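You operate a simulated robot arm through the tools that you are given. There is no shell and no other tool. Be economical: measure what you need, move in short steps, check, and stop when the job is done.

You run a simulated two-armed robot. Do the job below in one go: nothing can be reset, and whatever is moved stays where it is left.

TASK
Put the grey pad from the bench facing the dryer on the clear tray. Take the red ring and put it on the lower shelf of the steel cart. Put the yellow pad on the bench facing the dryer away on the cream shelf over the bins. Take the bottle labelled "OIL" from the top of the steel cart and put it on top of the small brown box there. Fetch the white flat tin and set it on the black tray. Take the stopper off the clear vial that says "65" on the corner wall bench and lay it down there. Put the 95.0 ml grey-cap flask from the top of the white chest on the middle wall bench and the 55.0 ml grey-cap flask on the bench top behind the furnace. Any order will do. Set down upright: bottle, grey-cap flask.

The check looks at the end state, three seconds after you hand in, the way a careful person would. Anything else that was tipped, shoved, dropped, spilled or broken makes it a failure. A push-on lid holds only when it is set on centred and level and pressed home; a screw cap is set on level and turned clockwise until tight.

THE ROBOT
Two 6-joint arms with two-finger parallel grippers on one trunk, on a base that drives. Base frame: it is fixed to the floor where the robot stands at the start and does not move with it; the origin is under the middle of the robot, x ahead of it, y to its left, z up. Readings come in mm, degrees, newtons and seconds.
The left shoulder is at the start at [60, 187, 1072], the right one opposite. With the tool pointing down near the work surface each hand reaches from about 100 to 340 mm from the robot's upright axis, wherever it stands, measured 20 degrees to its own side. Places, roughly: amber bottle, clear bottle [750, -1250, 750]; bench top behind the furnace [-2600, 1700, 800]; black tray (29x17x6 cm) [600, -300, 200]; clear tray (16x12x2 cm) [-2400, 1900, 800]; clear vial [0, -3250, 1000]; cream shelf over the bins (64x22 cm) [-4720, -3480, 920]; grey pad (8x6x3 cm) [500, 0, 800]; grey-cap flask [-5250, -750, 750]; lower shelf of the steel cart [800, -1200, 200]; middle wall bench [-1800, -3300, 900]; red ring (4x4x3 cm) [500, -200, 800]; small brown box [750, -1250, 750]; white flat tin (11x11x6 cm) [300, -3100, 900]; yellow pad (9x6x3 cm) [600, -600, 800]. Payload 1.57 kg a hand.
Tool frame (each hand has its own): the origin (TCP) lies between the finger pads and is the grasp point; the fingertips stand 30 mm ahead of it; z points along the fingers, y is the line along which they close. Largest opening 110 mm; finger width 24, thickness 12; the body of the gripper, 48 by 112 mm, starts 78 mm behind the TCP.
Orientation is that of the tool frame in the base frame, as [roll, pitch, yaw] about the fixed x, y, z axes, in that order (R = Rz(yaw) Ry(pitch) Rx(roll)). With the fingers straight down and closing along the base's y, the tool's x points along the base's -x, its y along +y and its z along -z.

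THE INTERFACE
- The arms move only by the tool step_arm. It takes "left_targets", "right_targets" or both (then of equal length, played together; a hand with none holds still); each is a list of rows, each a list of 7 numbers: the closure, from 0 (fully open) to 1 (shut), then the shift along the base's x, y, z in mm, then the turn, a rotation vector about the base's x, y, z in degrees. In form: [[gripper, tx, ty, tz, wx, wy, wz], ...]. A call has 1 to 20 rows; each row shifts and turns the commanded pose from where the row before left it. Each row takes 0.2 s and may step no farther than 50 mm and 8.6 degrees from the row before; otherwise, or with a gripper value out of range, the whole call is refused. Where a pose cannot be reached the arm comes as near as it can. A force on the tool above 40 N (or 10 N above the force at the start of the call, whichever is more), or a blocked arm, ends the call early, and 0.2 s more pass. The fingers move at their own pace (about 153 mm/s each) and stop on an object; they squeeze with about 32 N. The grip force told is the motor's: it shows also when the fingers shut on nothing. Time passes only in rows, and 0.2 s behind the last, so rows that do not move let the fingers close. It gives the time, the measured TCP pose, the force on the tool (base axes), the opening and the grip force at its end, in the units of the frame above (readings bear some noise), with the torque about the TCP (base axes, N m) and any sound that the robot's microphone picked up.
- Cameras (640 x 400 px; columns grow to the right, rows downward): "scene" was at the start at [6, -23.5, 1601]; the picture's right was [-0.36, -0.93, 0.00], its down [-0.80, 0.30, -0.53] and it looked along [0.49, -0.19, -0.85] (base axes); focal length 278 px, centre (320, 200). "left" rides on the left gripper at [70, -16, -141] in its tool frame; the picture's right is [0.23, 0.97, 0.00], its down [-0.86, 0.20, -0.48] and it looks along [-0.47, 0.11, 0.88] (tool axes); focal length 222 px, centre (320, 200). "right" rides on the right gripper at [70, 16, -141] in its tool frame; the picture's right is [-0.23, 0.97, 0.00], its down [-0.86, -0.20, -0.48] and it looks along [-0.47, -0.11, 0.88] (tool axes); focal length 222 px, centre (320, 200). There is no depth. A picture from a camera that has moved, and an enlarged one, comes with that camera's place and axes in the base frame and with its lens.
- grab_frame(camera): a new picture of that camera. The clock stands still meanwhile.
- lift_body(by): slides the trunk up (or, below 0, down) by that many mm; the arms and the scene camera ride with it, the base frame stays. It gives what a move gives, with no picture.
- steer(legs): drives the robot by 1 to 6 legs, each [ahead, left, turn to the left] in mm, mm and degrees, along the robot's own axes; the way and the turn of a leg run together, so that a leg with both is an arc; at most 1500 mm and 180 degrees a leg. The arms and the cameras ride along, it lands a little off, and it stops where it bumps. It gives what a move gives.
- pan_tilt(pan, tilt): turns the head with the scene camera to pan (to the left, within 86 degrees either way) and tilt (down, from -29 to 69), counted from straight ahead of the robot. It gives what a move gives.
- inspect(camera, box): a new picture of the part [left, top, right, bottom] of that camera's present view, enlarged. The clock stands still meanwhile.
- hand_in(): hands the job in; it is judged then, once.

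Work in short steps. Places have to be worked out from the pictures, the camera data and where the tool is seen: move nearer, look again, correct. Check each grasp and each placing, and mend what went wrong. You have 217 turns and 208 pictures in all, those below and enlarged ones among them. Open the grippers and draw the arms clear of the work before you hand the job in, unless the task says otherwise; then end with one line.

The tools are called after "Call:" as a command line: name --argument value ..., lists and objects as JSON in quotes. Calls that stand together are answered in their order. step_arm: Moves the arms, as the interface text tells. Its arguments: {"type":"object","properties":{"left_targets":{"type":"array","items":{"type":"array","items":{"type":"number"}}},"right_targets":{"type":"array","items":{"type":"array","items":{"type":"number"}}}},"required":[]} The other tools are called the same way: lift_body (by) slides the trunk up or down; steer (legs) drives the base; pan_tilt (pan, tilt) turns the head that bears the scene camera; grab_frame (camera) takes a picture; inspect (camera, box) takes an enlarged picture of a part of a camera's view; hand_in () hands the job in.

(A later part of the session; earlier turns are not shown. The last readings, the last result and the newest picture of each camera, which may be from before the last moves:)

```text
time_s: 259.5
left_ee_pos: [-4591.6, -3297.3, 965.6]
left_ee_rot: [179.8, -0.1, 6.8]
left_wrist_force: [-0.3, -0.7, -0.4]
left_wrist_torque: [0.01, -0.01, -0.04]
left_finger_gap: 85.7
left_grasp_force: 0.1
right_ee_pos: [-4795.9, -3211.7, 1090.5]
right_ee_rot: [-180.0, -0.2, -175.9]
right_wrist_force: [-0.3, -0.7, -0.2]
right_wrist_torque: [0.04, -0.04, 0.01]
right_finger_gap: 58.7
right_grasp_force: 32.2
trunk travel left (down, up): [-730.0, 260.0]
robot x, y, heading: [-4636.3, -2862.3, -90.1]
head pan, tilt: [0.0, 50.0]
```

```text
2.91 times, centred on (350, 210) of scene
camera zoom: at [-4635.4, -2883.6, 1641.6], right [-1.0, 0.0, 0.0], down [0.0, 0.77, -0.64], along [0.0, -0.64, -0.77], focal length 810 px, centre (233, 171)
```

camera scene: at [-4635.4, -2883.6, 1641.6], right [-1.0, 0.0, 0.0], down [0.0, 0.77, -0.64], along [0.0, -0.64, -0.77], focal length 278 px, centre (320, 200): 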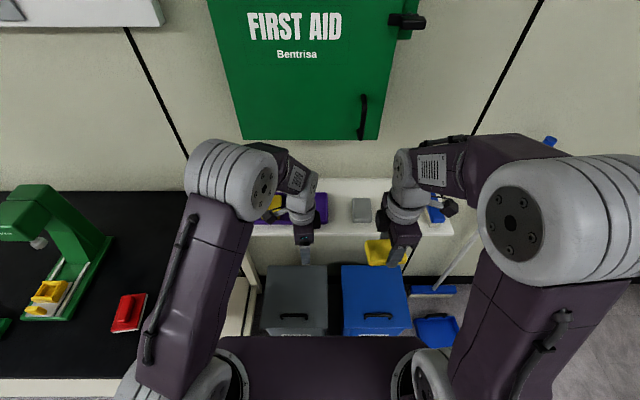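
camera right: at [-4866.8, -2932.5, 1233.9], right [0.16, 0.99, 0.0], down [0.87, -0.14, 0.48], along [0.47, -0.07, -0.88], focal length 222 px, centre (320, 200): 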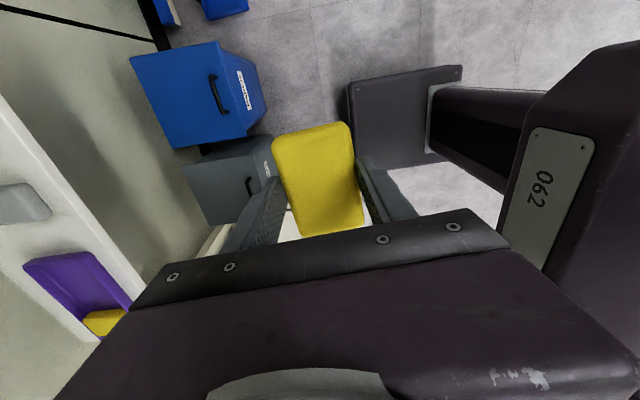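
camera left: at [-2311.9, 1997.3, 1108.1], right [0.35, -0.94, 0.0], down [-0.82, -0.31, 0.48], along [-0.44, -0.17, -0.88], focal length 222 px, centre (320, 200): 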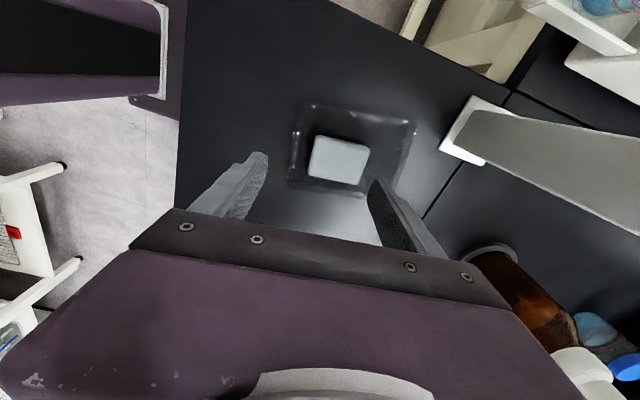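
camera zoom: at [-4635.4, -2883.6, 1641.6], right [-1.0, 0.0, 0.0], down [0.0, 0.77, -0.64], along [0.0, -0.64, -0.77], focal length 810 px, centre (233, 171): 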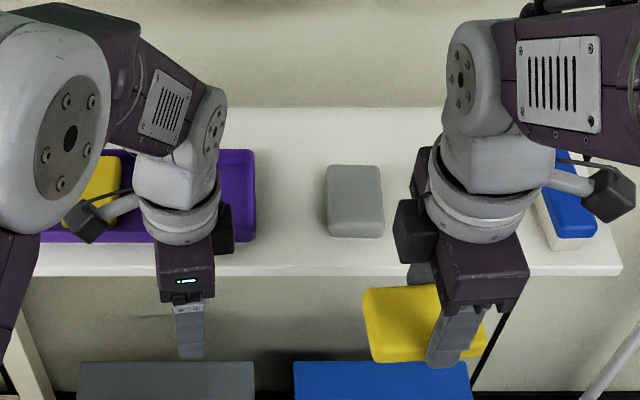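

Shelf: top z≈918, front y≈-3360; a 78 mm gap between the purple tray and the first grey pad centers at x≈-4701. I turn the right tool so the pad points inward and move closer; the left hand is drawn back.

Call:
step_arm --right_targets '[[0.7, 0, 0, 0, 0, 0, -7.8], [0.7, 0, 0, 0, 0, 0, -7.8], [0.7, 0, 0, 0, 0, 0, -7.8], [0.7, 0, 0, 0, 0, 0, -7.8], [0.7, 0, 0, 0, 0, 0, -7.8], [0.7, 0, 0, 0, 0, 0, -7.8], [0.7, 0, 0, 0, 0, 0, -7.8], [0.7, 0, 0, 0, 0, 0, -7.8], [0.7, 0, 0, 0, 0, 0, -7.8], [0.7, 0, 0, 0, 0, 0, -7.8], [0.7, 0, 0, 0, 0, 0, -7.8], [0.7, 0, 0, 0, 0, 0, -8]]' --left_targets '[[0.22, 15, 15, 10, 0, 0, 7], [0.22, 15, 15, 10, 0, 0, 7], [0.22, 15, 15, 10, 0, 0, 7], [0.22, 15, 15, 10, 0, 0, 7], [0.22, 15, 15, 10, 0, 0, 7], [0.22, 15, 15, 10, 0, 0, 7], [0.22, 0, 10, 10, 0, 0, 7], [0.22, 0, 0, 10, 0, 0, 7], [0.22, 0, 0, 0, 0, 0, 7], [0.22, 0, 0, 0, 0, 0, 7], [0.22, 0, 0, 0, 0, 0, 7], [0.22, 0, 0, 0, 0, 0, 6]]'

Call:
steer --legs '[[60, 0, 0]]'

Call:
grab_frame --camera "right"

```text
time_s: 262.1
left_ee_pos: [-4502.9, -3196.5, 1046.3]
left_ee_rot: [180.0, -0.2, 90.2]
left_wrist_force: [0.6, -0.1, -1.3]
left_wrist_torque: [-0.01, 0.0, 0.02]
left_finger_gap: 86.0
left_grasp_force: 0.1
right_ee_pos: [-4796.5, -3211.3, 1090.7]
right_ee_rot: [180.0, -0.1, 90.1]
right_wrist_force: [0.2, 0.5, -0.5]
right_wrist_torque: [-0.01, 0.02, -0.03]
right_finger_gap: 58.7
right_grasp_force: 31.8
trunk travel left (down, up): [-730.0, 260.0]
robot x, y, heading: [-4637.7, -2868.2, -90.0]
head pan, tilt: [0.0, 50.0]
```

```text
time_s: 263.1
left_ee_pos: [-4503.2, -3253.3, 1047.8]
left_ee_rot: [-180.0, 0.0, 89.9]
left_wrist_force: [-1.1, 0.7, -0.1]
left_wrist_torque: [-0.03, 0.01, -0.01]
left_finger_gap: 86.0
left_grasp_force: 0.0
right_ee_pos: [-4795.9, -3267.3, 1093.7]
right_ee_rot: [180.0, 0.1, 90.3]
right_wrist_force: [-0.8, 0.1, -0.2]
right_wrist_torque: [-0.04, 0.02, -0.01]
right_finger_gap: 58.7
right_grasp_force: 31.7
trunk travel left (down, up): [-730.0, 260.0]
robot x, y, heading: [-4631.5, -2928.8, -90.1]
head pan, tilt: [0.0, 50.0]
```

```text
92 pictures are left
camera right: at [-4780.6, -3198.4, 1234.9], right [0.98, -0.22, 0.0], down [-0.19, -0.86, 0.48], along [-0.11, -0.47, -0.88], focal length 222 px, centre (320, 200)
```

right: 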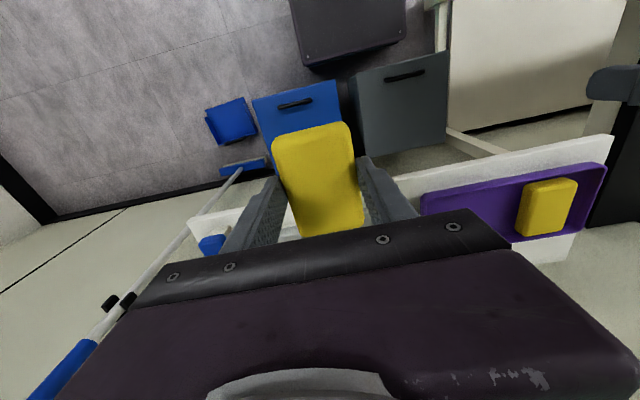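

The free strip in front of the purple tray is narrow (~18 mm), so I need to hold the pad by its near end. I'll regrip it on the neighbouring bench: drive there with the right hand over free bench top.

Call:
steer --legs '[[-230, 0, 0], [0, 430, 0], [40, 0, 0]]'

Call:
grab_frame --camera "scene"

Call:
grab_frame --camera "right"

```text
time_s: 267.5
left_ee_pos: [-4071.5, -3061.6, 1048.2]
left_ee_rot: [179.9, 0.0, 89.7]
left_wrist_force: [0.0, -0.6, 0.8]
left_wrist_torque: [-0.08, -0.02, -0.01]
left_finger_gap: 85.7
left_grasp_force: 0.1
right_ee_pos: [-4366.7, -3075.1, 1093.2]
right_ee_rot: [179.9, 0.1, 90.3]
right_wrist_force: [0.1, 1.4, -0.3]
right_wrist_torque: [-0.07, -0.01, 0.0]
right_finger_gap: 58.7
right_grasp_force: 32.2
trunk travel left (down, up): [-730.0, 260.0]
robot x, y, heading: [-4202.7, -2737.0, -90.0]
head pan, tilt: [0.0, 50.0]
```

```text
91 pictures are left
camera scene: at [-4205.3, -2743.6, 1641.7], right [-1.0, 0.0, 0.0], down [0.0, 0.76, -0.65], along [0.0, -0.65, -0.76], focal length 278 px, centre (320, 200)
```

scene: 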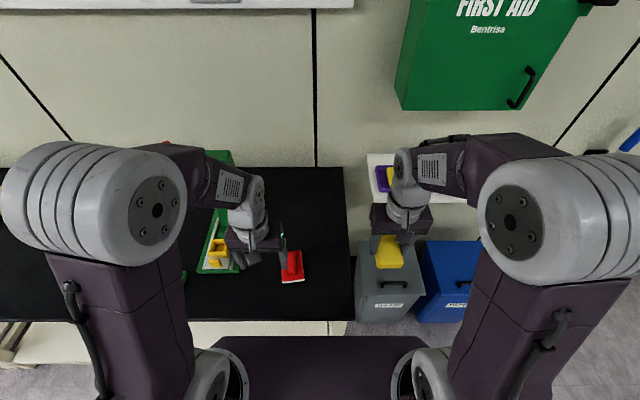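

```text
90 pictures are left
camera right: at [-4350.8, -3005.3, 1235.3], right [0.97, -0.22, 0.0], down [-0.2, -0.85, 0.48], along [-0.11, -0.47, -0.88], focal length 222 px, centre (320, 200)
```

right: 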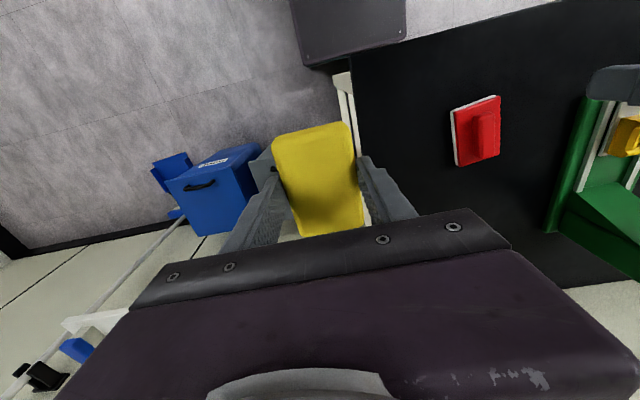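

Bench end is at x≈-4294, top ≈800. I move the right hand to (-4225,-3100) and lower the pad toward it.

Call:
step_arm --right_targets '[[0.7, 36, -7, -25, 0, 0, 0], [0.7, 36, -6, -30, 0, 0, 0], [0.7, 35, -6, -30, 0, 0, 0], [0.7, 35, -6, -30, 0, 0, 0], [0.7, 0, 0, -45, 0, 0, 0], [0.7, 0, 0, -30, 0, 0, 0], [0.7, 0, 0, -10, 0, 0, 0], [0.7, 0, 0, -10, 0, 0, 0], [0.7, 0, 0, -4, 0, 0, 0], [0.7, 0, 0, -4, 0, 0, 0], [0.7, 0, 0, -4, 0, 0, 0], [0.7, 0, 0, -4, 0, 0, 0], [0.7, 0, 0, -4, 0, 0, 0], [0.7, 0, 0, -4, 0, 0, 0], [0.7, 0, 0, -4, 0, 0, 0], [0.7, 0, 0, -4, 0, 0, 0], [0.7, 0, 0, -4, 0, 0, 0], [0.7, 0, 0, -4, 0, 0, 0]]' --left_targets '[[0.22, 10, 0, 0, 0, 0, 0], [0.22, 10, 0, 0, 0, 0, 0], [0.22, 10, 0, 0, 0, 0, 0], [0.22, 10, 0, 0, 0, 0, 0], [0.22, 10, 0, 0, 0, 0, 0], [0.22, 10, 0, 0, 0, 0, 0], [0.22, 0, 0, 0, 0, 0, 0], [0.22, 0, 0, 0, 0, 0, 0], [0.22, 0, 0, 0, 0, 0, 0], [0.22, 0, 0, 0, 0, 0, 0], [0.22, 0, 0, 0, 0, 0, 0], [0.22, 0, 0, 0, 0, 0, 0], [0.22, 0, 0, 0, 0, 0, 0], [0.22, 0, 0, 0, 0, 0, 0], [0.22, 0, 0, 0, 0, 0, 0], [0.22, 0, 0, 0, 0, 0, 0], [0.22, 0, 0, 0, 0, 0, 0], [0.22, 0, 0, 0, 0, 0, 0]]'

Call:
grab_frame --camera "right"

```text
time_s: 269.3
left_ee_pos: [-4013.4, -3062.1, 1048.2]
left_ee_rot: [179.8, -0.2, 89.7]
left_wrist_force: [0.5, 0.4, -1.0]
left_wrist_torque: [-0.04, -0.04, -0.03]
left_finger_gap: 85.9
left_grasp_force: 0.0
right_ee_pos: [-4223.6, -3103.9, 890.1]
right_ee_rot: [179.8, 0.3, 90.1]
right_wrist_force: [-7.0, 7.5, 34.7]
right_wrist_torque: [0.19, 0.71, -0.08]
right_finger_gap: 58.8
right_grasp_force: 32.0
trunk travel left (down, up): [-730.0, 260.0]
robot x, y, heading: [-4210.9, -2734.0, -89.9]
head pan, tilt: [0.0, 50.0]
stopped in row 8 (right hand): the force on the tool passed its limit at 78 N (the readings are from after the stop); the commanded pose is now the measured one
```

```text
89 pictures are left
camera right: at [-4208.5, -3034.2, 1032.1], right [0.97, -0.22, 0.0], down [-0.2, -0.85, 0.48], along [-0.11, -0.47, -0.88], focal length 222 px, centre (320, 200)
```

right: 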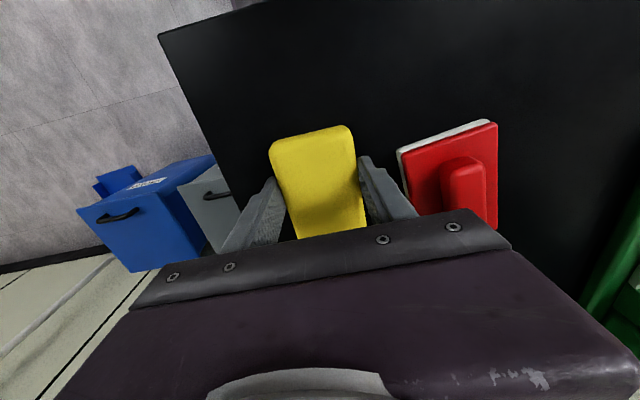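

Bench contact at TCP 890 (bench ≈850). I open a little, slide back 23 mm toward the near end and regrip.

Call:
step_arm --right_targets '[[0.7, 0, 0, 1, 0, 0, 0], [0.3, 0, 0, 0, 0, 0, 0], [0.3, 0, 0, 0, 0, 0, 0], [0.3, 0, 12, 0, 0, 0, 0], [0.3, 0, 11, 0, 0, 0, 0], [0.3, 0, 0, -2, 0, 0, 0], [0.7, 0, 0, 0, 0, 0, 0], [0.7, 0, 0, 0, 0, 0, 0], [0.7, 0, 0, 10, 0, 0, 0], [0.7, 0, 0, 40, 0, 0, 0], [0.7, 0, 0, 45, 0, 0, 0], [0.7, 0, 0, 45, 0, 0, 0], [0.7, -20, 0, 20, 0, 0, 0]]'

Call:
grab_frame --camera "right"

```text
time_s: 270.4
left_ee_pos: [-4012.7, -3066.5, 1045.6]
left_ee_rot: [-180.0, -0.3, 89.8]
left_wrist_force: [0.4, 0.9, 0.3]
left_wrist_torque: [-0.01, 0.0, 0.0]
left_finger_gap: 86.0
left_grasp_force: 0.1
right_ee_pos: [-4219.2, -3100.7, 890.5]
right_ee_rot: [179.1, 1.4, 90.5]
right_wrist_force: [-1.1, 0.4, -0.3]
right_wrist_torque: [-0.04, 0.0, 0.02]
right_finger_gap: 76.8
right_grasp_force: 0.1
trunk travel left (down, up): [-730.0, 260.0]
robot x, y, heading: [-4203.0, -2736.4, -90.1]
head pan, tilt: [0.0, 50.0]
stopped in row 5 (right hand): the force on the tool passed its limit at 56 N (the readings are from after the stop); the commanded pose is now the measured one
```

```text
88 pictures are left
camera right: at [-4206.5, -3027.6, 1031.7], right [0.98, -0.22, 0.02], down [-0.2, -0.84, 0.5], along [-0.09, -0.49, -0.87], focal length 222 px, centre (320, 200)
```

right: 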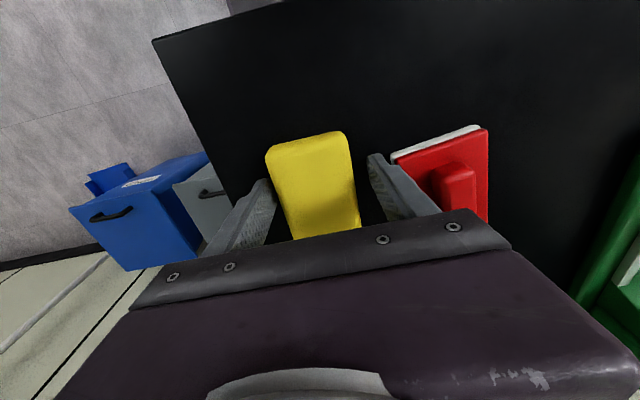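

Something blocked the slide (56 N). I zoom in to see the contact.

Call:
inspect --camera "right" --box '[210, 90, 510, 260]'

Call:
inspect --camera "scene" --box '[240, 200, 400, 320]'

```text
2.13 times, centred on (360, 175) of right
camera zoom: at [-4206.5, -3027.6, 1031.7], right [0.98, -0.22, 0.02], down [-0.2, -0.84, 0.5], along [-0.09, -0.49, -0.87], focal length 474 px, centre (235, 253)
```

zoom: 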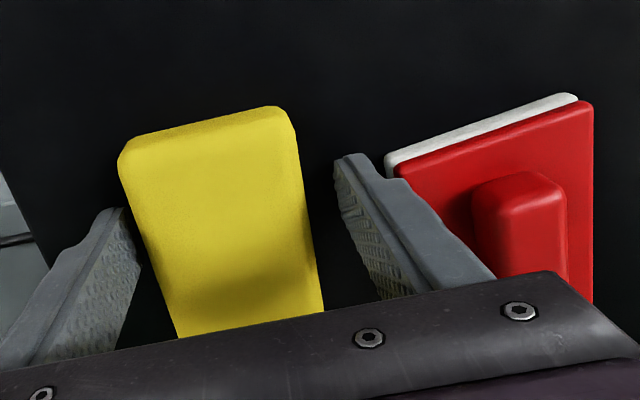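

```text
3.33 times, centred on (320, 260) of scene
camera zoom: at [-4205.1, -2750.5, 1641.0], right [-1.0, 0.0, 0.0], down [0.0, 0.77, -0.64], along [0.0, -0.64, -0.77], focal length 928 px, centre (320, 0)
```

zoom: 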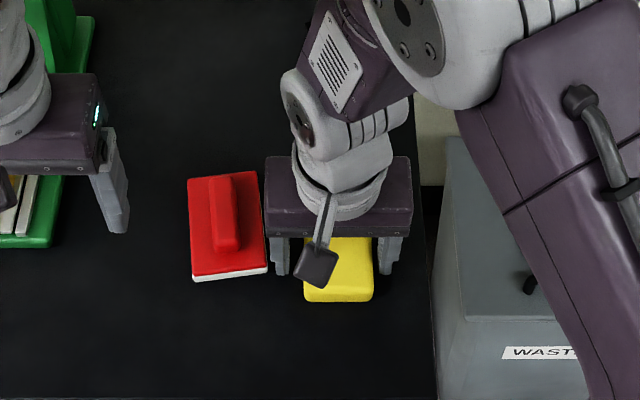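

A finger is very near the red block. I narrow the opening, re-center, level the tool and slide back again.

Call:
step_arm --right_targets '[[0.38, -4, 0, 2, 1.4, 0.9, 0], [0.38, 0, 0, 0, 0, 0, 0], [0.38, 0, 7, 0, 0, 0, 0], [0.38, 0, 7, 0, 0, 0, 0], [0.38, 0, 6, 0, 0, 0, 0], [0.38, 0, 0, 0, 0, 0, 0]]'

Call:
inspect --camera "scene" --box '[240, 200, 400, 320]'

```text
time_s: 271.8
left_ee_pos: [-4012.0, -3066.6, 1045.8]
left_ee_rot: [-179.9, -0.3, 89.7]
left_wrist_force: [-0.4, -0.7, 0.4]
left_wrist_torque: [0.01, 0.01, -0.01]
left_finger_gap: 85.8
left_grasp_force: 0.1
right_ee_pos: [-4223.5, -3080.5, 893.4]
right_ee_rot: [-179.9, -0.1, 90.4]
right_wrist_force: [-0.5, 0.3, 0.5]
right_wrist_torque: [-0.04, 0.01, 0.0]
right_finger_gap: 68.2
right_grasp_force: 0.2
trunk travel left (down, up): [-730.0, 260.0]
robot x, y, heading: [-4206.6, -2741.3, -90.1]
head pan, tilt: [0.0, 50.0]
```

```text
3.33 times, centred on (320, 260) of scene
camera zoom: at [-4204.2, -2752.0, 1641.6], right [-1.0, 0.0, 0.0], down [0.0, 0.77, -0.64], along [0.0, -0.64, -0.77], focal length 928 px, centre (320, 0)
```

zoom: 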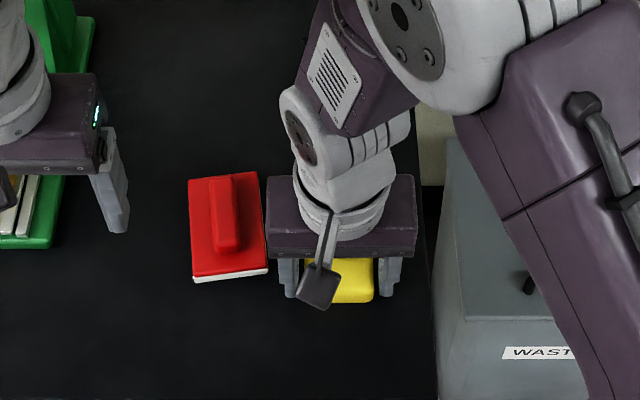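

The slide worked and the red block is unchanged. I close on the near end and lift.

Call:
step_arm --right_targets '[[0.38, 0, 0, -2, 0, 0, 0], [0.7, 0, 0, 0, 0, 0, 0], [0.7, 0, 0, 0, 0, 0, 0], [0.7, 0, 0, 0, 0, 0, 0], [0.7, 0, 0, 10, 0, 0, 0], [0.7, 0, 0, 40, 0, 0, 0], [0.7, 0, 0, 45, 0, 0, 0], [0.7, -20, 0, 40, 0, 0, 0], [0.7, -30, 0, 30, 0, 0, 0]]'

Call:
grab_frame --camera "right"

```text
time_s: 273.8
left_ee_pos: [-4013.6, -3065.4, 1046.8]
left_ee_rot: [179.9, -0.2, 89.8]
left_wrist_force: [0.7, -0.7, -0.1]
left_wrist_torque: [0.03, -0.02, -0.02]
left_finger_gap: 85.7
left_grasp_force: 0.2
right_ee_pos: [-4275.4, -3078.9, 1059.1]
right_ee_rot: [-179.9, 0.0, 90.4]
right_wrist_force: [0.1, 0.5, -0.3]
right_wrist_torque: [-0.01, -0.01, -0.02]
right_finger_gap: 58.9
right_grasp_force: 31.9
trunk travel left (down, up): [-730.0, 260.0]
robot x, y, heading: [-4203.7, -2734.1, -90.2]
head pan, tilt: [0.0, 50.0]
```

```text
84 pictures are left
camera right: at [-4259.3, -3010.1, 1199.7], right [0.98, -0.22, 0.0], down [-0.19, -0.86, 0.48], along [-0.11, -0.47, -0.88], focal length 222 px, centre (320, 200)
```

right: 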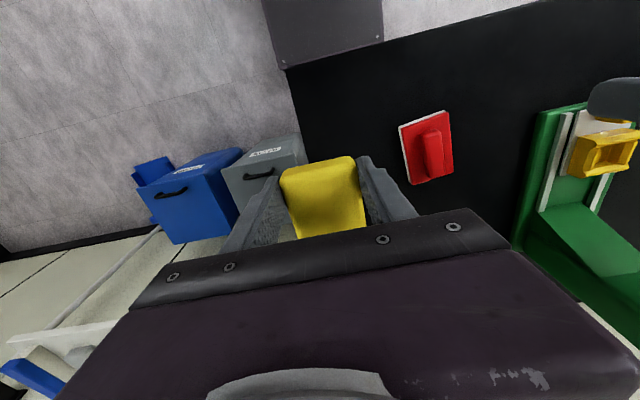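

Regripped at the near end. I drive back in front of the shelf.

Call:
steer --legs '[[0, -428, 0], [200, 0, 0]]'

Call:
grab_frame --camera "right"

Call:
inspect --camera "scene" --box '[240, 130, 460, 260]'

```text
time_s: 277.6
left_ee_pos: [-4446.4, -3263.9, 1046.6]
left_ee_rot: [-179.9, -0.2, 89.8]
left_wrist_force: [-0.3, 0.3, 0.1]
left_wrist_torque: [0.02, 0.02, 0.0]
left_finger_gap: 86.3
left_grasp_force: 0.1
right_ee_pos: [-4708.1, -3280.0, 1057.7]
right_ee_rot: [-180.0, 0.1, 90.5]
right_wrist_force: [0.0, -0.3, -0.7]
right_wrist_torque: [0.03, 0.01, 0.04]
right_finger_gap: 58.5
right_grasp_force: 31.7
trunk travel left (down, up): [-730.0, 260.0]
robot x, y, heading: [-4643.2, -2933.3, -90.1]
head pan, tilt: [0.0, 50.0]
```

```text
83 pictures are left
camera right: at [-4692.2, -3209.5, 1199.4], right [0.98, -0.22, 0.0], down [-0.19, -0.86, 0.48], along [-0.11, -0.47, -0.88], focal length 222 px, centre (320, 200)
```

right: 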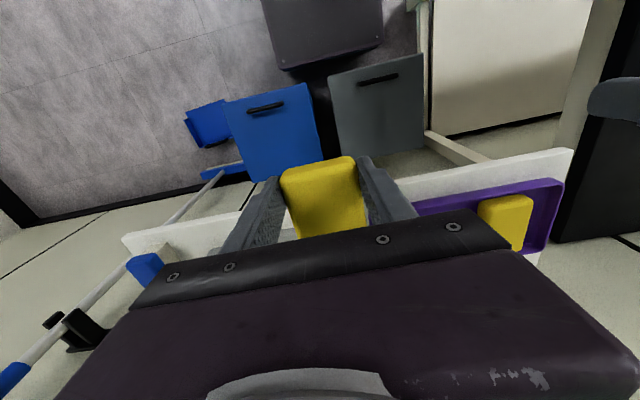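

```text
2.91 times, centred on (350, 195) of scene
camera zoom: at [-4638.9, -2949.8, 1641.6], right [-1.0, 0.0, 0.0], down [0.0, 0.77, -0.64], along [0.0, -0.64, -0.77], focal length 810 px, centre (233, 214)
```

zoom: 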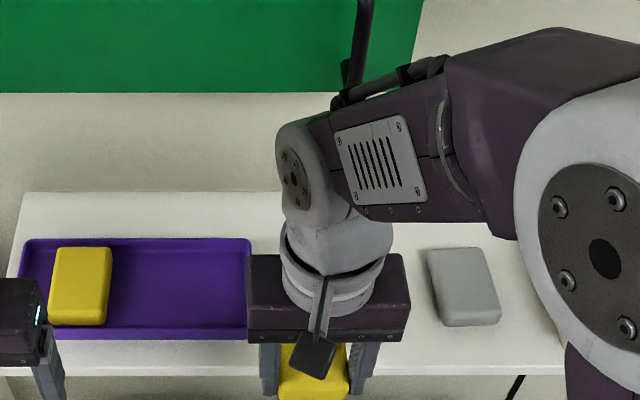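

I bring the pad over the gap: x −4700, y −3359, staying above the neighbours, and check.

Call:
step_arm --right_targets '[[0.7, 4, -26, -20, 0, 0, 0], [0.7, 4, -26, -20, 0, 0, 0], [0.7, 0, -27, -12, 0, 0, 0], [0.7, 0, 0, 0, 0, 0, 0]]'

Call:
grab_frame --camera "right"

Call:
inspect --camera "scene" --box '[240, 130, 460, 260]'

```text
time_s: 278.6
left_ee_pos: [-4446.5, -3266.0, 1046.7]
left_ee_rot: [179.9, -0.2, 89.8]
left_wrist_force: [0.2, -0.4, 0.2]
left_wrist_torque: [-0.02, 0.0, -0.02]
left_finger_gap: 85.9
left_grasp_force: 0.1
right_ee_pos: [-4699.6, -3358.2, 1004.8]
right_ee_rot: [-179.9, 0.1, 90.5]
right_wrist_force: [0.1, -0.9, -0.1]
right_wrist_torque: [-0.04, -0.02, -0.04]
right_finger_gap: 58.6
right_grasp_force: 32.2
trunk travel left (down, up): [-730.0, 260.0]
robot x, y, heading: [-4638.6, -2935.9, -90.0]
head pan, tilt: [0.0, 50.0]
```

```text
81 pictures are left
camera right: at [-4684.4, -3289.2, 1146.9], right [0.98, -0.22, 0.0], down [-0.19, -0.86, 0.48], along [-0.11, -0.47, -0.88], focal length 222 px, centre (320, 200)
```

right: 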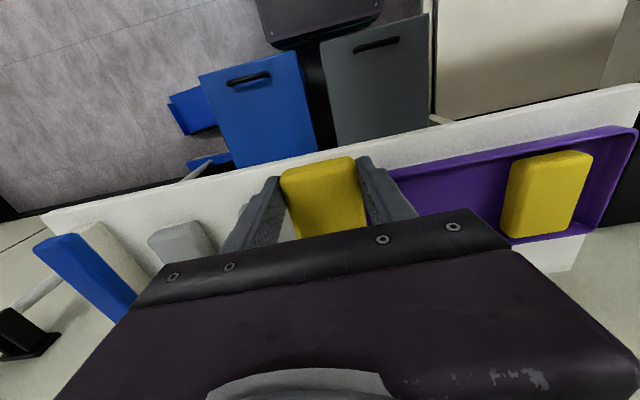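

```text
2.91 times, centred on (350, 195) of scene
camera zoom: at [-4638.7, -2950.3, 1641.6], right [-1.0, 0.0, 0.0], down [0.0, 0.77, -0.64], along [0.0, -0.64, -0.77], focal length 810 px, centre (233, 214)
```

zoom: 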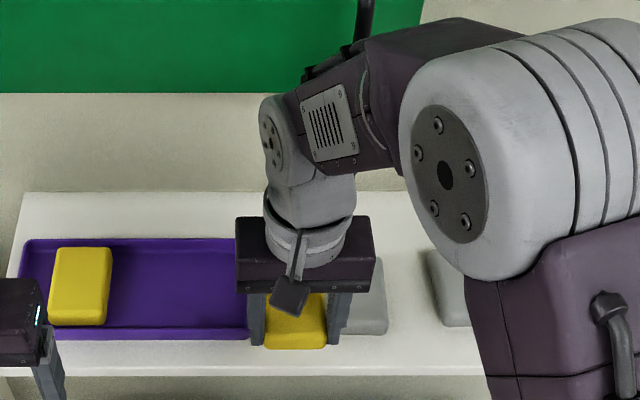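

Clearances look right (purple rim front at y≈-3378, fingers end at -3370). I lower the pad onto the shelf gently.

Call:
step_arm --right_targets '[[0.7, 0, 0, -15, 0, 0, 0], [0.7, 0, 0, -12, 0, 0, 0], [0.7, 0, 0, -5, 0, 0, 0], [0.7, 0, 0, -3, 0, 0, 0], [0.7, 0, 0, -3, 0, 0, 0], [0.7, 0, 0, -3, 0, 0, 0], [0.7, 0, 0, -3, 0, 0, 0], [0.7, 0, 0, -3, 0, 0, 0], [0.7, 0, 0, -3, 0, 0, 0], [0.7, 0, 0, -3, 0, 0, 0], [0.7, 0, 0, -3, 0, 0, 0], [0.7, 0, 0, -3, 0, 0, 0]]'

Call:
inspect --camera "scene" --box '[240, 150, 400, 260]'

Call:
inspect --camera "right" --box '[120, 70, 520, 280]'

```text
time_s: 281.3
left_ee_pos: [-4447.1, -3263.9, 1048.1]
left_ee_rot: [179.9, 0.0, 89.6]
left_wrist_force: [-0.4, -0.2, -0.4]
left_wrist_torque: [0.0, -0.01, -0.03]
left_finger_gap: 86.0
left_grasp_force: 0.0
right_ee_pos: [-4699.4, -3358.5, 949.5]
right_ee_rot: [-179.9, 0.6, 90.5]
right_wrist_force: [-3.5, 7.0, 25.6]
right_wrist_torque: [0.27, -0.02, 0.09]
right_finger_gap: 58.8
right_grasp_force: 31.9
trunk travel left (down, up): [-730.0, 260.0]
robot x, y, heading: [-4638.8, -2937.5, -89.9]
head pan, tilt: [0.0, 50.0]
stopped in row 12 (right hand): the force on the tool passed its limit at 43 N (the readings are from after the stop); the commanded pose is now the measured one
```

```text
3.64 times, centred on (320, 205) of scene
camera zoom: at [-4639.0, -2946.7, 1641.7], right [-1.0, 0.0, 0.0], down [0.0, 0.76, -0.65], along [0.0, -0.65, -0.76], focal length 1012 px, centre (320, 182)
```

zoom: 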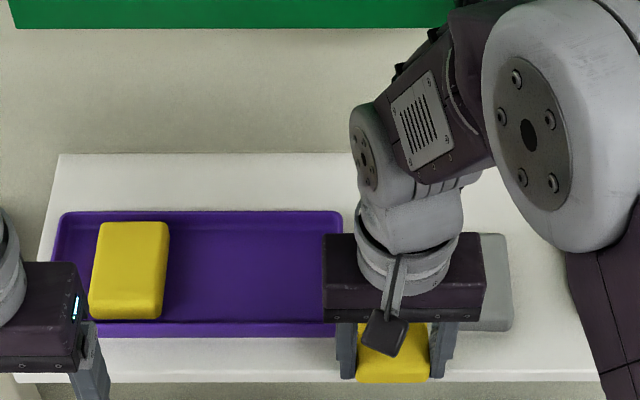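

```text
1.60 times, centred on (320, 175) of right
camera zoom: at [-4684.1, -3288.4, 1091.6], right [0.98, -0.22, 0.0], down [-0.19, -0.85, 0.49], along [-0.1, -0.48, -0.87], focal length 355 px, centre (320, 240)
```

zoom: 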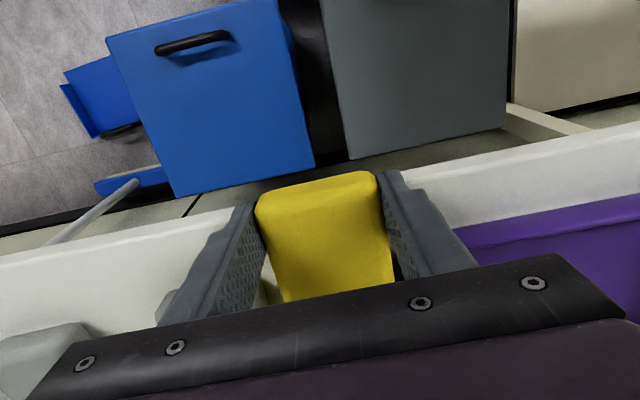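

Contact made; the pad rests with ~20 mm overhang, balanced. I release, rise, and then will push it in with closed fingertips.

Call:
step_arm --right_targets '[[0.7, 0, 0, 1.5, 0, 0, 0], [0.4, 0, 0, 0, 0, 0, 0], [0.34, 0, 0, 0, 0, 0, 0], [0.34, 0, 0, 15, 0, 0, 0], [0.34, 0, 0, 40, 0, 0, 0], [0.34, 0, 42, 20, 0, 0, 0], [1, 0, 0, 0, 0, 0, 0], [1, 0, 0, 0, 0, 0, 0]]'

Call:
inspect --camera "scene" --box '[240, 150, 400, 260]'

Call:
inspect --camera "right" --box '[120, 70, 520, 280]'

```text
time_s: 283.1
left_ee_pos: [-4447.6, -3265.9, 1047.8]
left_ee_rot: [-179.9, -0.3, 89.8]
left_wrist_force: [-0.1, 0.1, -0.3]
left_wrist_torque: [0.03, 0.0, 0.03]
left_finger_gap: 85.7
left_grasp_force: 0.1
right_ee_pos: [-4699.0, -3318.1, 1024.4]
right_ee_rot: [179.9, 0.3, 90.5]
right_wrist_force: [-0.8, 0.3, -0.5]
right_wrist_torque: [0.01, 0.02, 0.02]
right_finger_gap: 0.0
right_grasp_force: 20.9
trunk travel left (down, up): [-730.0, 260.0]
robot x, y, heading: [-4642.8, -2933.1, -90.2]
head pan, tilt: [0.0, 50.0]
```

```text
3.64 times, centred on (320, 205) of scene
camera zoom: at [-4638.6, -2951.6, 1641.6], right [-1.0, 0.0, 0.0], down [0.0, 0.77, -0.64], along [0.0, -0.64, -0.77], focal length 1012 px, centre (320, 182)
```

zoom: 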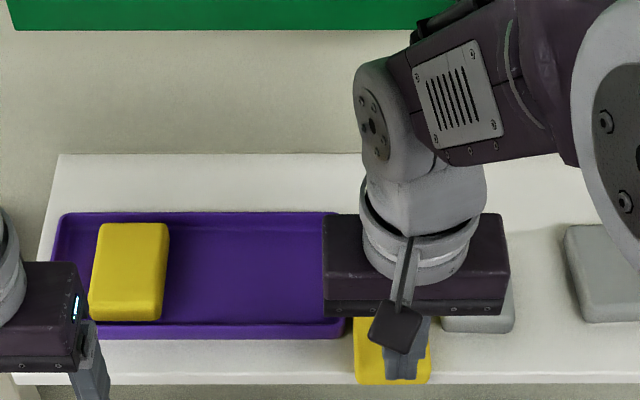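

```text
1.60 times, centred on (320, 175) of right
camera zoom: at [-4683.7, -3248.6, 1166.4], right [0.98, -0.22, 0.0], down [-0.19, -0.85, 0.48], along [-0.1, -0.47, -0.87], focal length 355 px, centre (320, 240)
```

zoom: 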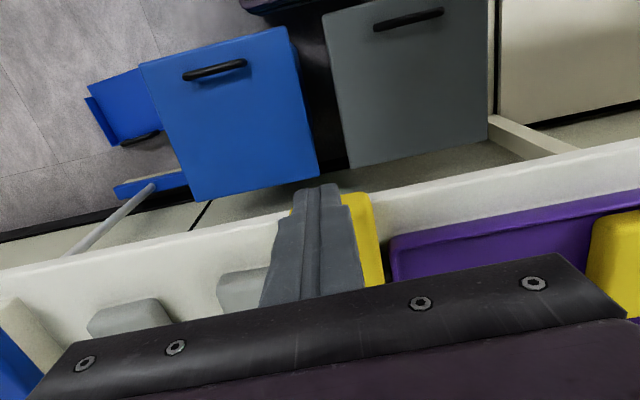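

The pad's near face is about at the shelf edge. I lower the closed fingers in front of it and push it ~10 mm further in, then back off.

Call:
step_arm --right_targets '[[1, 0, 5, -30, 0, 0, 0], [1, 0, 0, -32, 0, 0, 0], [1, 0, -10, 0, 0, 0, 0], [1, 0, -8, 0, 0, 0, 0], [1, 0, -6, 0, 0, 0, 0], [1, 0, -6, 0, 0, 0, 0], [1, 0, -6, 0, 0, 0, 0], [1, 0, 0, 0, 0, 0, 0], [1, 0, 25, 0, 0, 0, 0], [1, 0, 40, 20, 0, 0, 0], [1, 0, 30, 35, 0, 0, 0]]'

Call:
inspect --camera "scene" --box '[240, 150, 400, 260]'

Call:
inspect --camera "right" --box '[120, 70, 520, 300]'

```text
time_s: 285.5
left_ee_pos: [-4447.0, -3264.3, 1046.8]
left_ee_rot: [179.9, -0.2, 89.8]
left_wrist_force: [0.5, 0.1, 0.8]
left_wrist_torque: [0.0, 0.0, -0.03]
left_finger_gap: 85.6
left_grasp_force: 0.1
right_ee_pos: [-4698.1, -3254.4, 1019.8]
right_ee_rot: [180.0, 0.5, 90.4]
right_wrist_force: [-1.1, 0.0, -0.1]
right_wrist_torque: [0.0, -0.01, -0.02]
right_finger_gap: 0.1
right_grasp_force: 21.6
trunk travel left (down, up): [-730.0, 260.0]
robot x, y, heading: [-4640.6, -2936.7, -90.0]
head pan, tilt: [0.0, 50.0]
```

```text
3.64 times, centred on (320, 205) of scene
camera zoom: at [-4639.3, -2949.1, 1641.5], right [-1.0, 0.0, 0.0], down [0.0, 0.77, -0.64], along [0.0, -0.64, -0.77], focal length 1012 px, centre (320, 182)
```

zoom: 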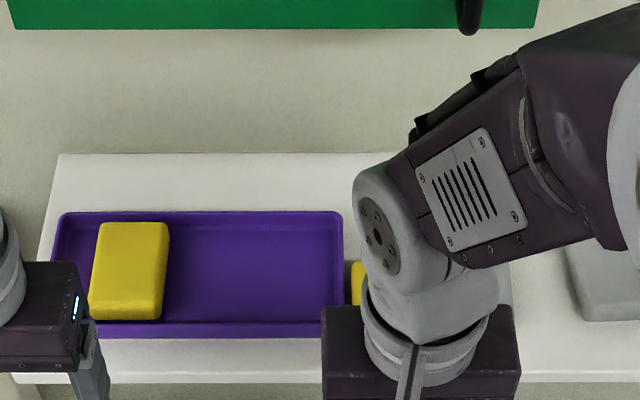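

```text
1.60 times, centred on (320, 185) of right
camera zoom: at [-4683.5, -3184.0, 1160.4], right [0.98, -0.22, 0.0], down [-0.19, -0.85, 0.49], along [-0.1, -0.47, -0.87], focal length 355 px, centre (320, 224)
```

zoom: 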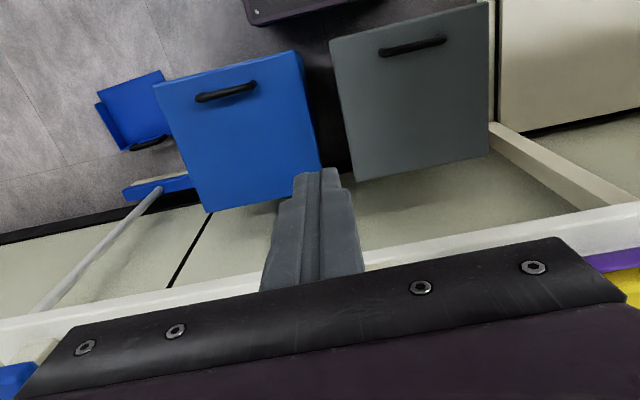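

I back off and check the shelf from a distance before going to the white chest.

Call:
steer --legs '[[-450, 0, 0]]'

Call:
inspect --camera "scene" --box '[240, 60, 440, 200]'

```text
time_s: 288.2
left_ee_pos: [-4445.7, -2816.2, 1045.8]
left_ee_rot: [-180.0, -0.3, 89.8]
left_wrist_force: [-0.5, -0.1, 0.0]
left_wrist_torque: [0.0, 0.02, -0.02]
left_finger_gap: 86.0
left_grasp_force: 0.1
right_ee_pos: [-4696.9, -2806.0, 1018.7]
right_ee_rot: [180.0, 0.4, 90.5]
right_wrist_force: [0.4, -0.5, 0.3]
right_wrist_torque: [0.02, 0.01, 0.01]
right_finger_gap: 0.0
right_grasp_force: 21.5
trunk travel left (down, up): [-730.0, 260.0]
robot x, y, heading: [-4640.5, -2485.6, -90.1]
head pan, tilt: [0.0, 50.0]
```

```text
2.86 times, centred on (340, 130) of scene
camera zoom: at [-4637.9, -2502.1, 1641.6], right [-1.0, 0.0, 0.0], down [0.0, 0.77, -0.64], along [0.0, -0.64, -0.77], focal length 796 px, centre (263, 400)
```

zoom: 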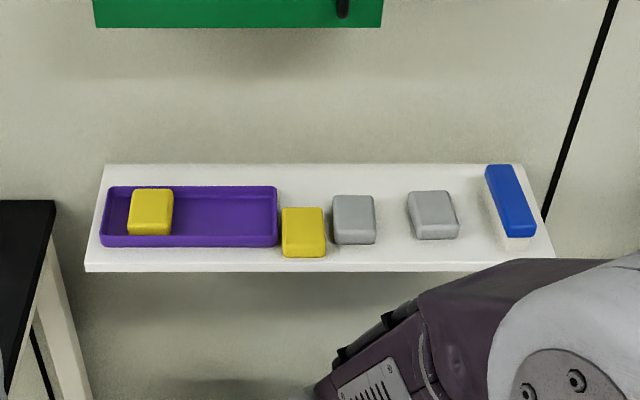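

The yellow pad lies fully on the shelf. Now I drive to the white chest with the flasks.

Call:
steer --legs '[[0, 0, -90], [0, -1450, 0], [0, -270, 0]]'

Call:
pan_tilt --pan 0 --tilt 45

Call:
grab_frame --camera "scene"

```text
time_s: 300.7
left_ee_pos: [-4993.4, -973.0, 1046.7]
left_ee_rot: [180.0, -0.2, 0.8]
left_wrist_force: [0.2, 0.3, -0.1]
left_wrist_torque: [0.0, -0.02, 0.01]
left_finger_gap: 85.6
left_grasp_force: 0.0
right_ee_pos: [-4986.8, -722.3, 1018.5]
right_ee_rot: [-179.9, 0.3, 1.5]
right_wrist_force: [1.4, -1.0, -0.9]
right_wrist_torque: [-0.03, 0.0, 0.01]
right_finger_gap: 0.1
right_grasp_force: 21.3
trunk travel left (down, up): [-730.0, 260.0]
robot x, y, heading: [-4665.7, -772.9, -179.0]
head pan, tilt: [0.0, 50.0]
```

```text
time_s: 301.4
left_ee_pos: [-4993.3, -972.8, 1046.7]
left_ee_rot: [180.0, -0.3, 0.7]
left_wrist_force: [0.5, 0.2, 0.1]
left_wrist_torque: [0.0, 0.01, 0.02]
left_finger_gap: 85.8
left_grasp_force: 0.1
right_ee_pos: [-4987.0, -721.3, 1018.1]
right_ee_rot: [180.0, 0.3, 1.4]
right_wrist_force: [0.9, 0.2, 1.0]
right_wrist_torque: [0.02, -0.01, -0.01]
right_finger_gap: 0.3
right_grasp_force: 21.5
trunk travel left (down, up): [-730.0, 260.0]
robot x, y, heading: [-4663.5, -774.6, -179.2]
head pan, tilt: [0.0, 45.0]
```

```text
72 pictures are left
camera scene: at [-4684.7, -772.3, 1648.5], right [-0.01, 1.0, 0.0], down [0.71, 0.01, -0.71], along [-0.71, -0.01, -0.71], focal length 278 px, centre (320, 200)
```

scene: 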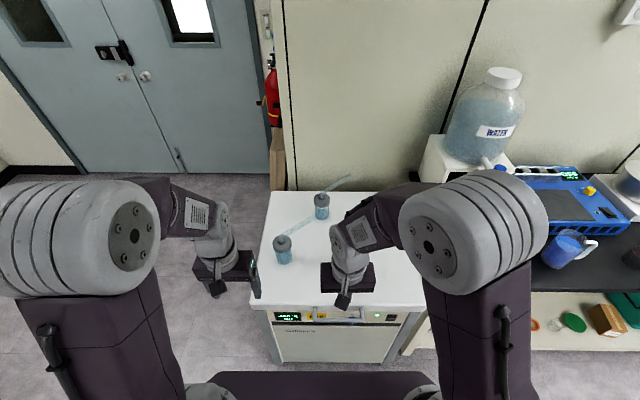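

I move the right hand up out of the view and enlarge the flasks' labels.

Call:
step_arm --right_targets '[[0.2, 20, 40, 20, 0, 0, 0], [0.2, 0, 40, 25, 0, 0, 0], [0.2, 0, 40, 25, 0, 0, 0], [0.2, 0, 40, 20, 0, 0, 0]]'

Call:
inspect --camera "scene" --box '[255, 175, 395, 295]'

```text
time_s: 302.4
left_ee_pos: [-4991.7, -972.2, 1046.5]
left_ee_rot: [180.0, -0.3, 0.7]
left_wrist_force: [-0.1, 0.4, 0.1]
left_wrist_torque: [0.01, 0.0, -0.06]
left_finger_gap: 85.9
left_grasp_force: 0.0
right_ee_pos: [-4966.2, -559.7, 1108.3]
right_ee_rot: [-180.0, 0.4, 1.5]
right_wrist_force: [-0.5, 0.9, -1.0]
right_wrist_torque: [-0.04, -0.01, -0.03]
right_finger_gap: 88.1
right_grasp_force: 0.1
trunk travel left (down, up): [-730.0, 260.0]
robot x, y, heading: [-4663.2, -773.5, -179.5]
head pan, tilt: [0.0, 45.0]
```

```text
3.33 times, centred on (325, 235) of scene
camera zoom: at [-4683.6, -771.5, 1648.5], right [-0.01, 1.0, 0.0], down [0.71, 0.01, -0.71], along [-0.71, -0.01, -0.71], focal length 928 px, centre (303, 83)
```

zoom: 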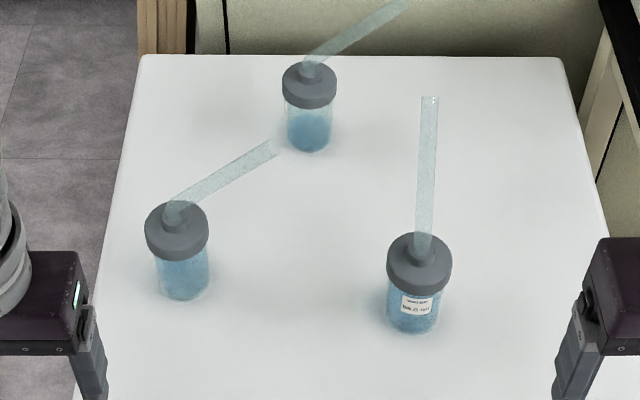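

I zoom into the label of the nearest-right flask.

Call:
inspect --camera "scene" --box '[365, 238, 395, 278]'

```text
10.00 times, centred on (380, 258) of scene
camera zoom: at [-4683.6, -771.5, 1648.5], right [-0.01, 1.0, 0.0], down [0.71, 0.01, -0.71], along [-0.71, -0.01, -0.71], focal length 2784 px, centre (-280, -380)
```

zoom: 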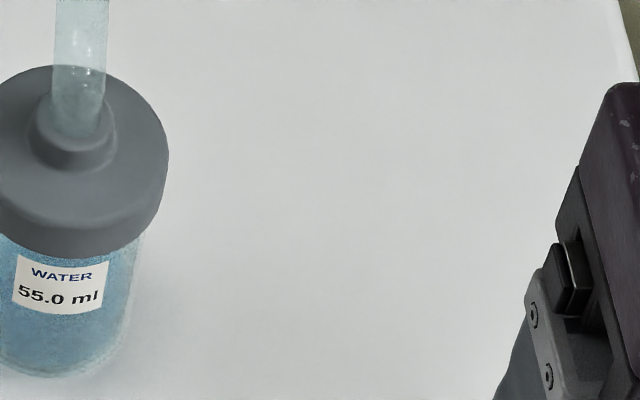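

C (nearest right) reads 55.0 ml. To read flask A (left), I drive up to the chest and turn the left hand so its camera looks at A from the −y side.

Call:
steer --legs '[[185, 0, 0]]'

Call:
step_arm --left_targets '[[0, -4, -9, -4, 0, 0, -8.2], [0, -4, -9, -4, 0, 0, -8.2], [0, -4, -9, -4, 0, 0, -8.2], [0, -4, -9, -4, 0, 0, -8.2], [0, -4, -9, -4, 0, 0, -8.2], [0, -4, -9, -4, 0, 0, -8.2], [0, -4, -9, -4, 0, 0, -8.2], [0, -4, -9, -4, 0, 0, -8.2], [0, -4, -9, -4, 0, 0, -8.2], [0, -4, -9, -4, 0, 0, -8.2], [0, -4, -9, -4, 0, 0, -8]]'

Call:
grab_frame --camera "left"

```text
time_s: 303.9
left_ee_pos: [-5177.0, -973.9, 1047.2]
left_ee_rot: [179.9, -0.2, 0.5]
left_wrist_force: [-0.4, -0.2, -0.5]
left_wrist_torque: [0.02, 0.04, -0.01]
left_finger_gap: 85.9
left_grasp_force: 0.0
right_ee_pos: [-5149.2, -561.1, 1108.9]
right_ee_rot: [-180.0, 0.6, 1.4]
right_wrist_force: [0.7, -0.2, 0.1]
right_wrist_torque: [0.01, 0.04, 0.01]
right_finger_gap: 88.0
right_grasp_force: 0.0
trunk travel left (down, up): [-730.0, 260.0]
robot x, y, heading: [-4850.9, -774.7, -179.6]
head pan, tilt: [0.0, 45.0]
```

```text
time_s: 306.3
left_ee_pos: [-5221.2, -1074.8, 1002.9]
left_ee_rot: [-180.0, -0.4, -89.7]
left_wrist_force: [-0.3, 0.4, -0.6]
left_wrist_torque: [0.01, 0.01, 0.01]
left_finger_gap: 110.0
left_grasp_force: 0.0
right_ee_pos: [-5151.7, -563.3, 1108.9]
right_ee_rot: [180.0, 0.4, 1.3]
right_wrist_force: [-0.7, -0.8, 0.7]
right_wrist_torque: [0.01, 0.01, 0.0]
right_finger_gap: 88.0
right_grasp_force: 0.0
trunk travel left (down, up): [-730.0, 260.0]
robot x, y, heading: [-4851.5, -777.0, -179.6]
head pan, tilt: [0.0, 45.0]
```

```text
69 pictures are left
camera left: at [-5205.3, -1141.6, 1143.3], right [-0.97, -0.23, 0.0], down [-0.21, 0.86, 0.47], along [-0.11, 0.46, -0.88], focal length 222 px, centre (320, 200)
```

left: 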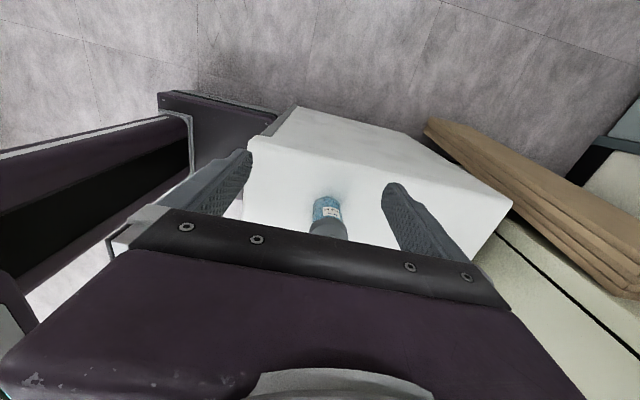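

Flask A shows a label from this side; I enlarge it.

Call:
inspect --camera "left" --box '[305, 185, 355, 245]'

```text
6.67 times, centred on (330, 215) of left
camera zoom: at [-5205.3, -1141.6, 1143.3], right [-0.97, -0.23, 0.0], down [-0.21, 0.86, 0.47], along [-0.11, 0.46, -0.88], focal length 1481 px, centre (253, 100)
```

zoom: 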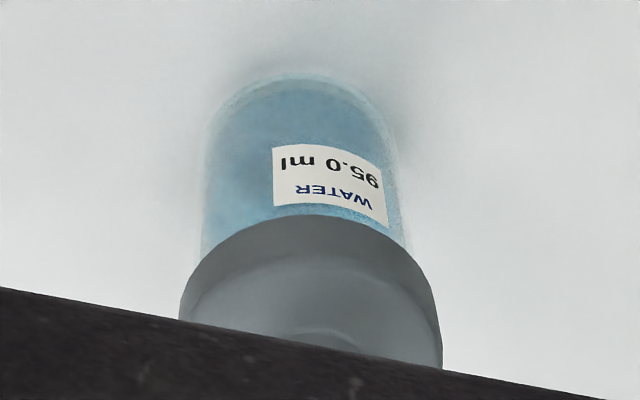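

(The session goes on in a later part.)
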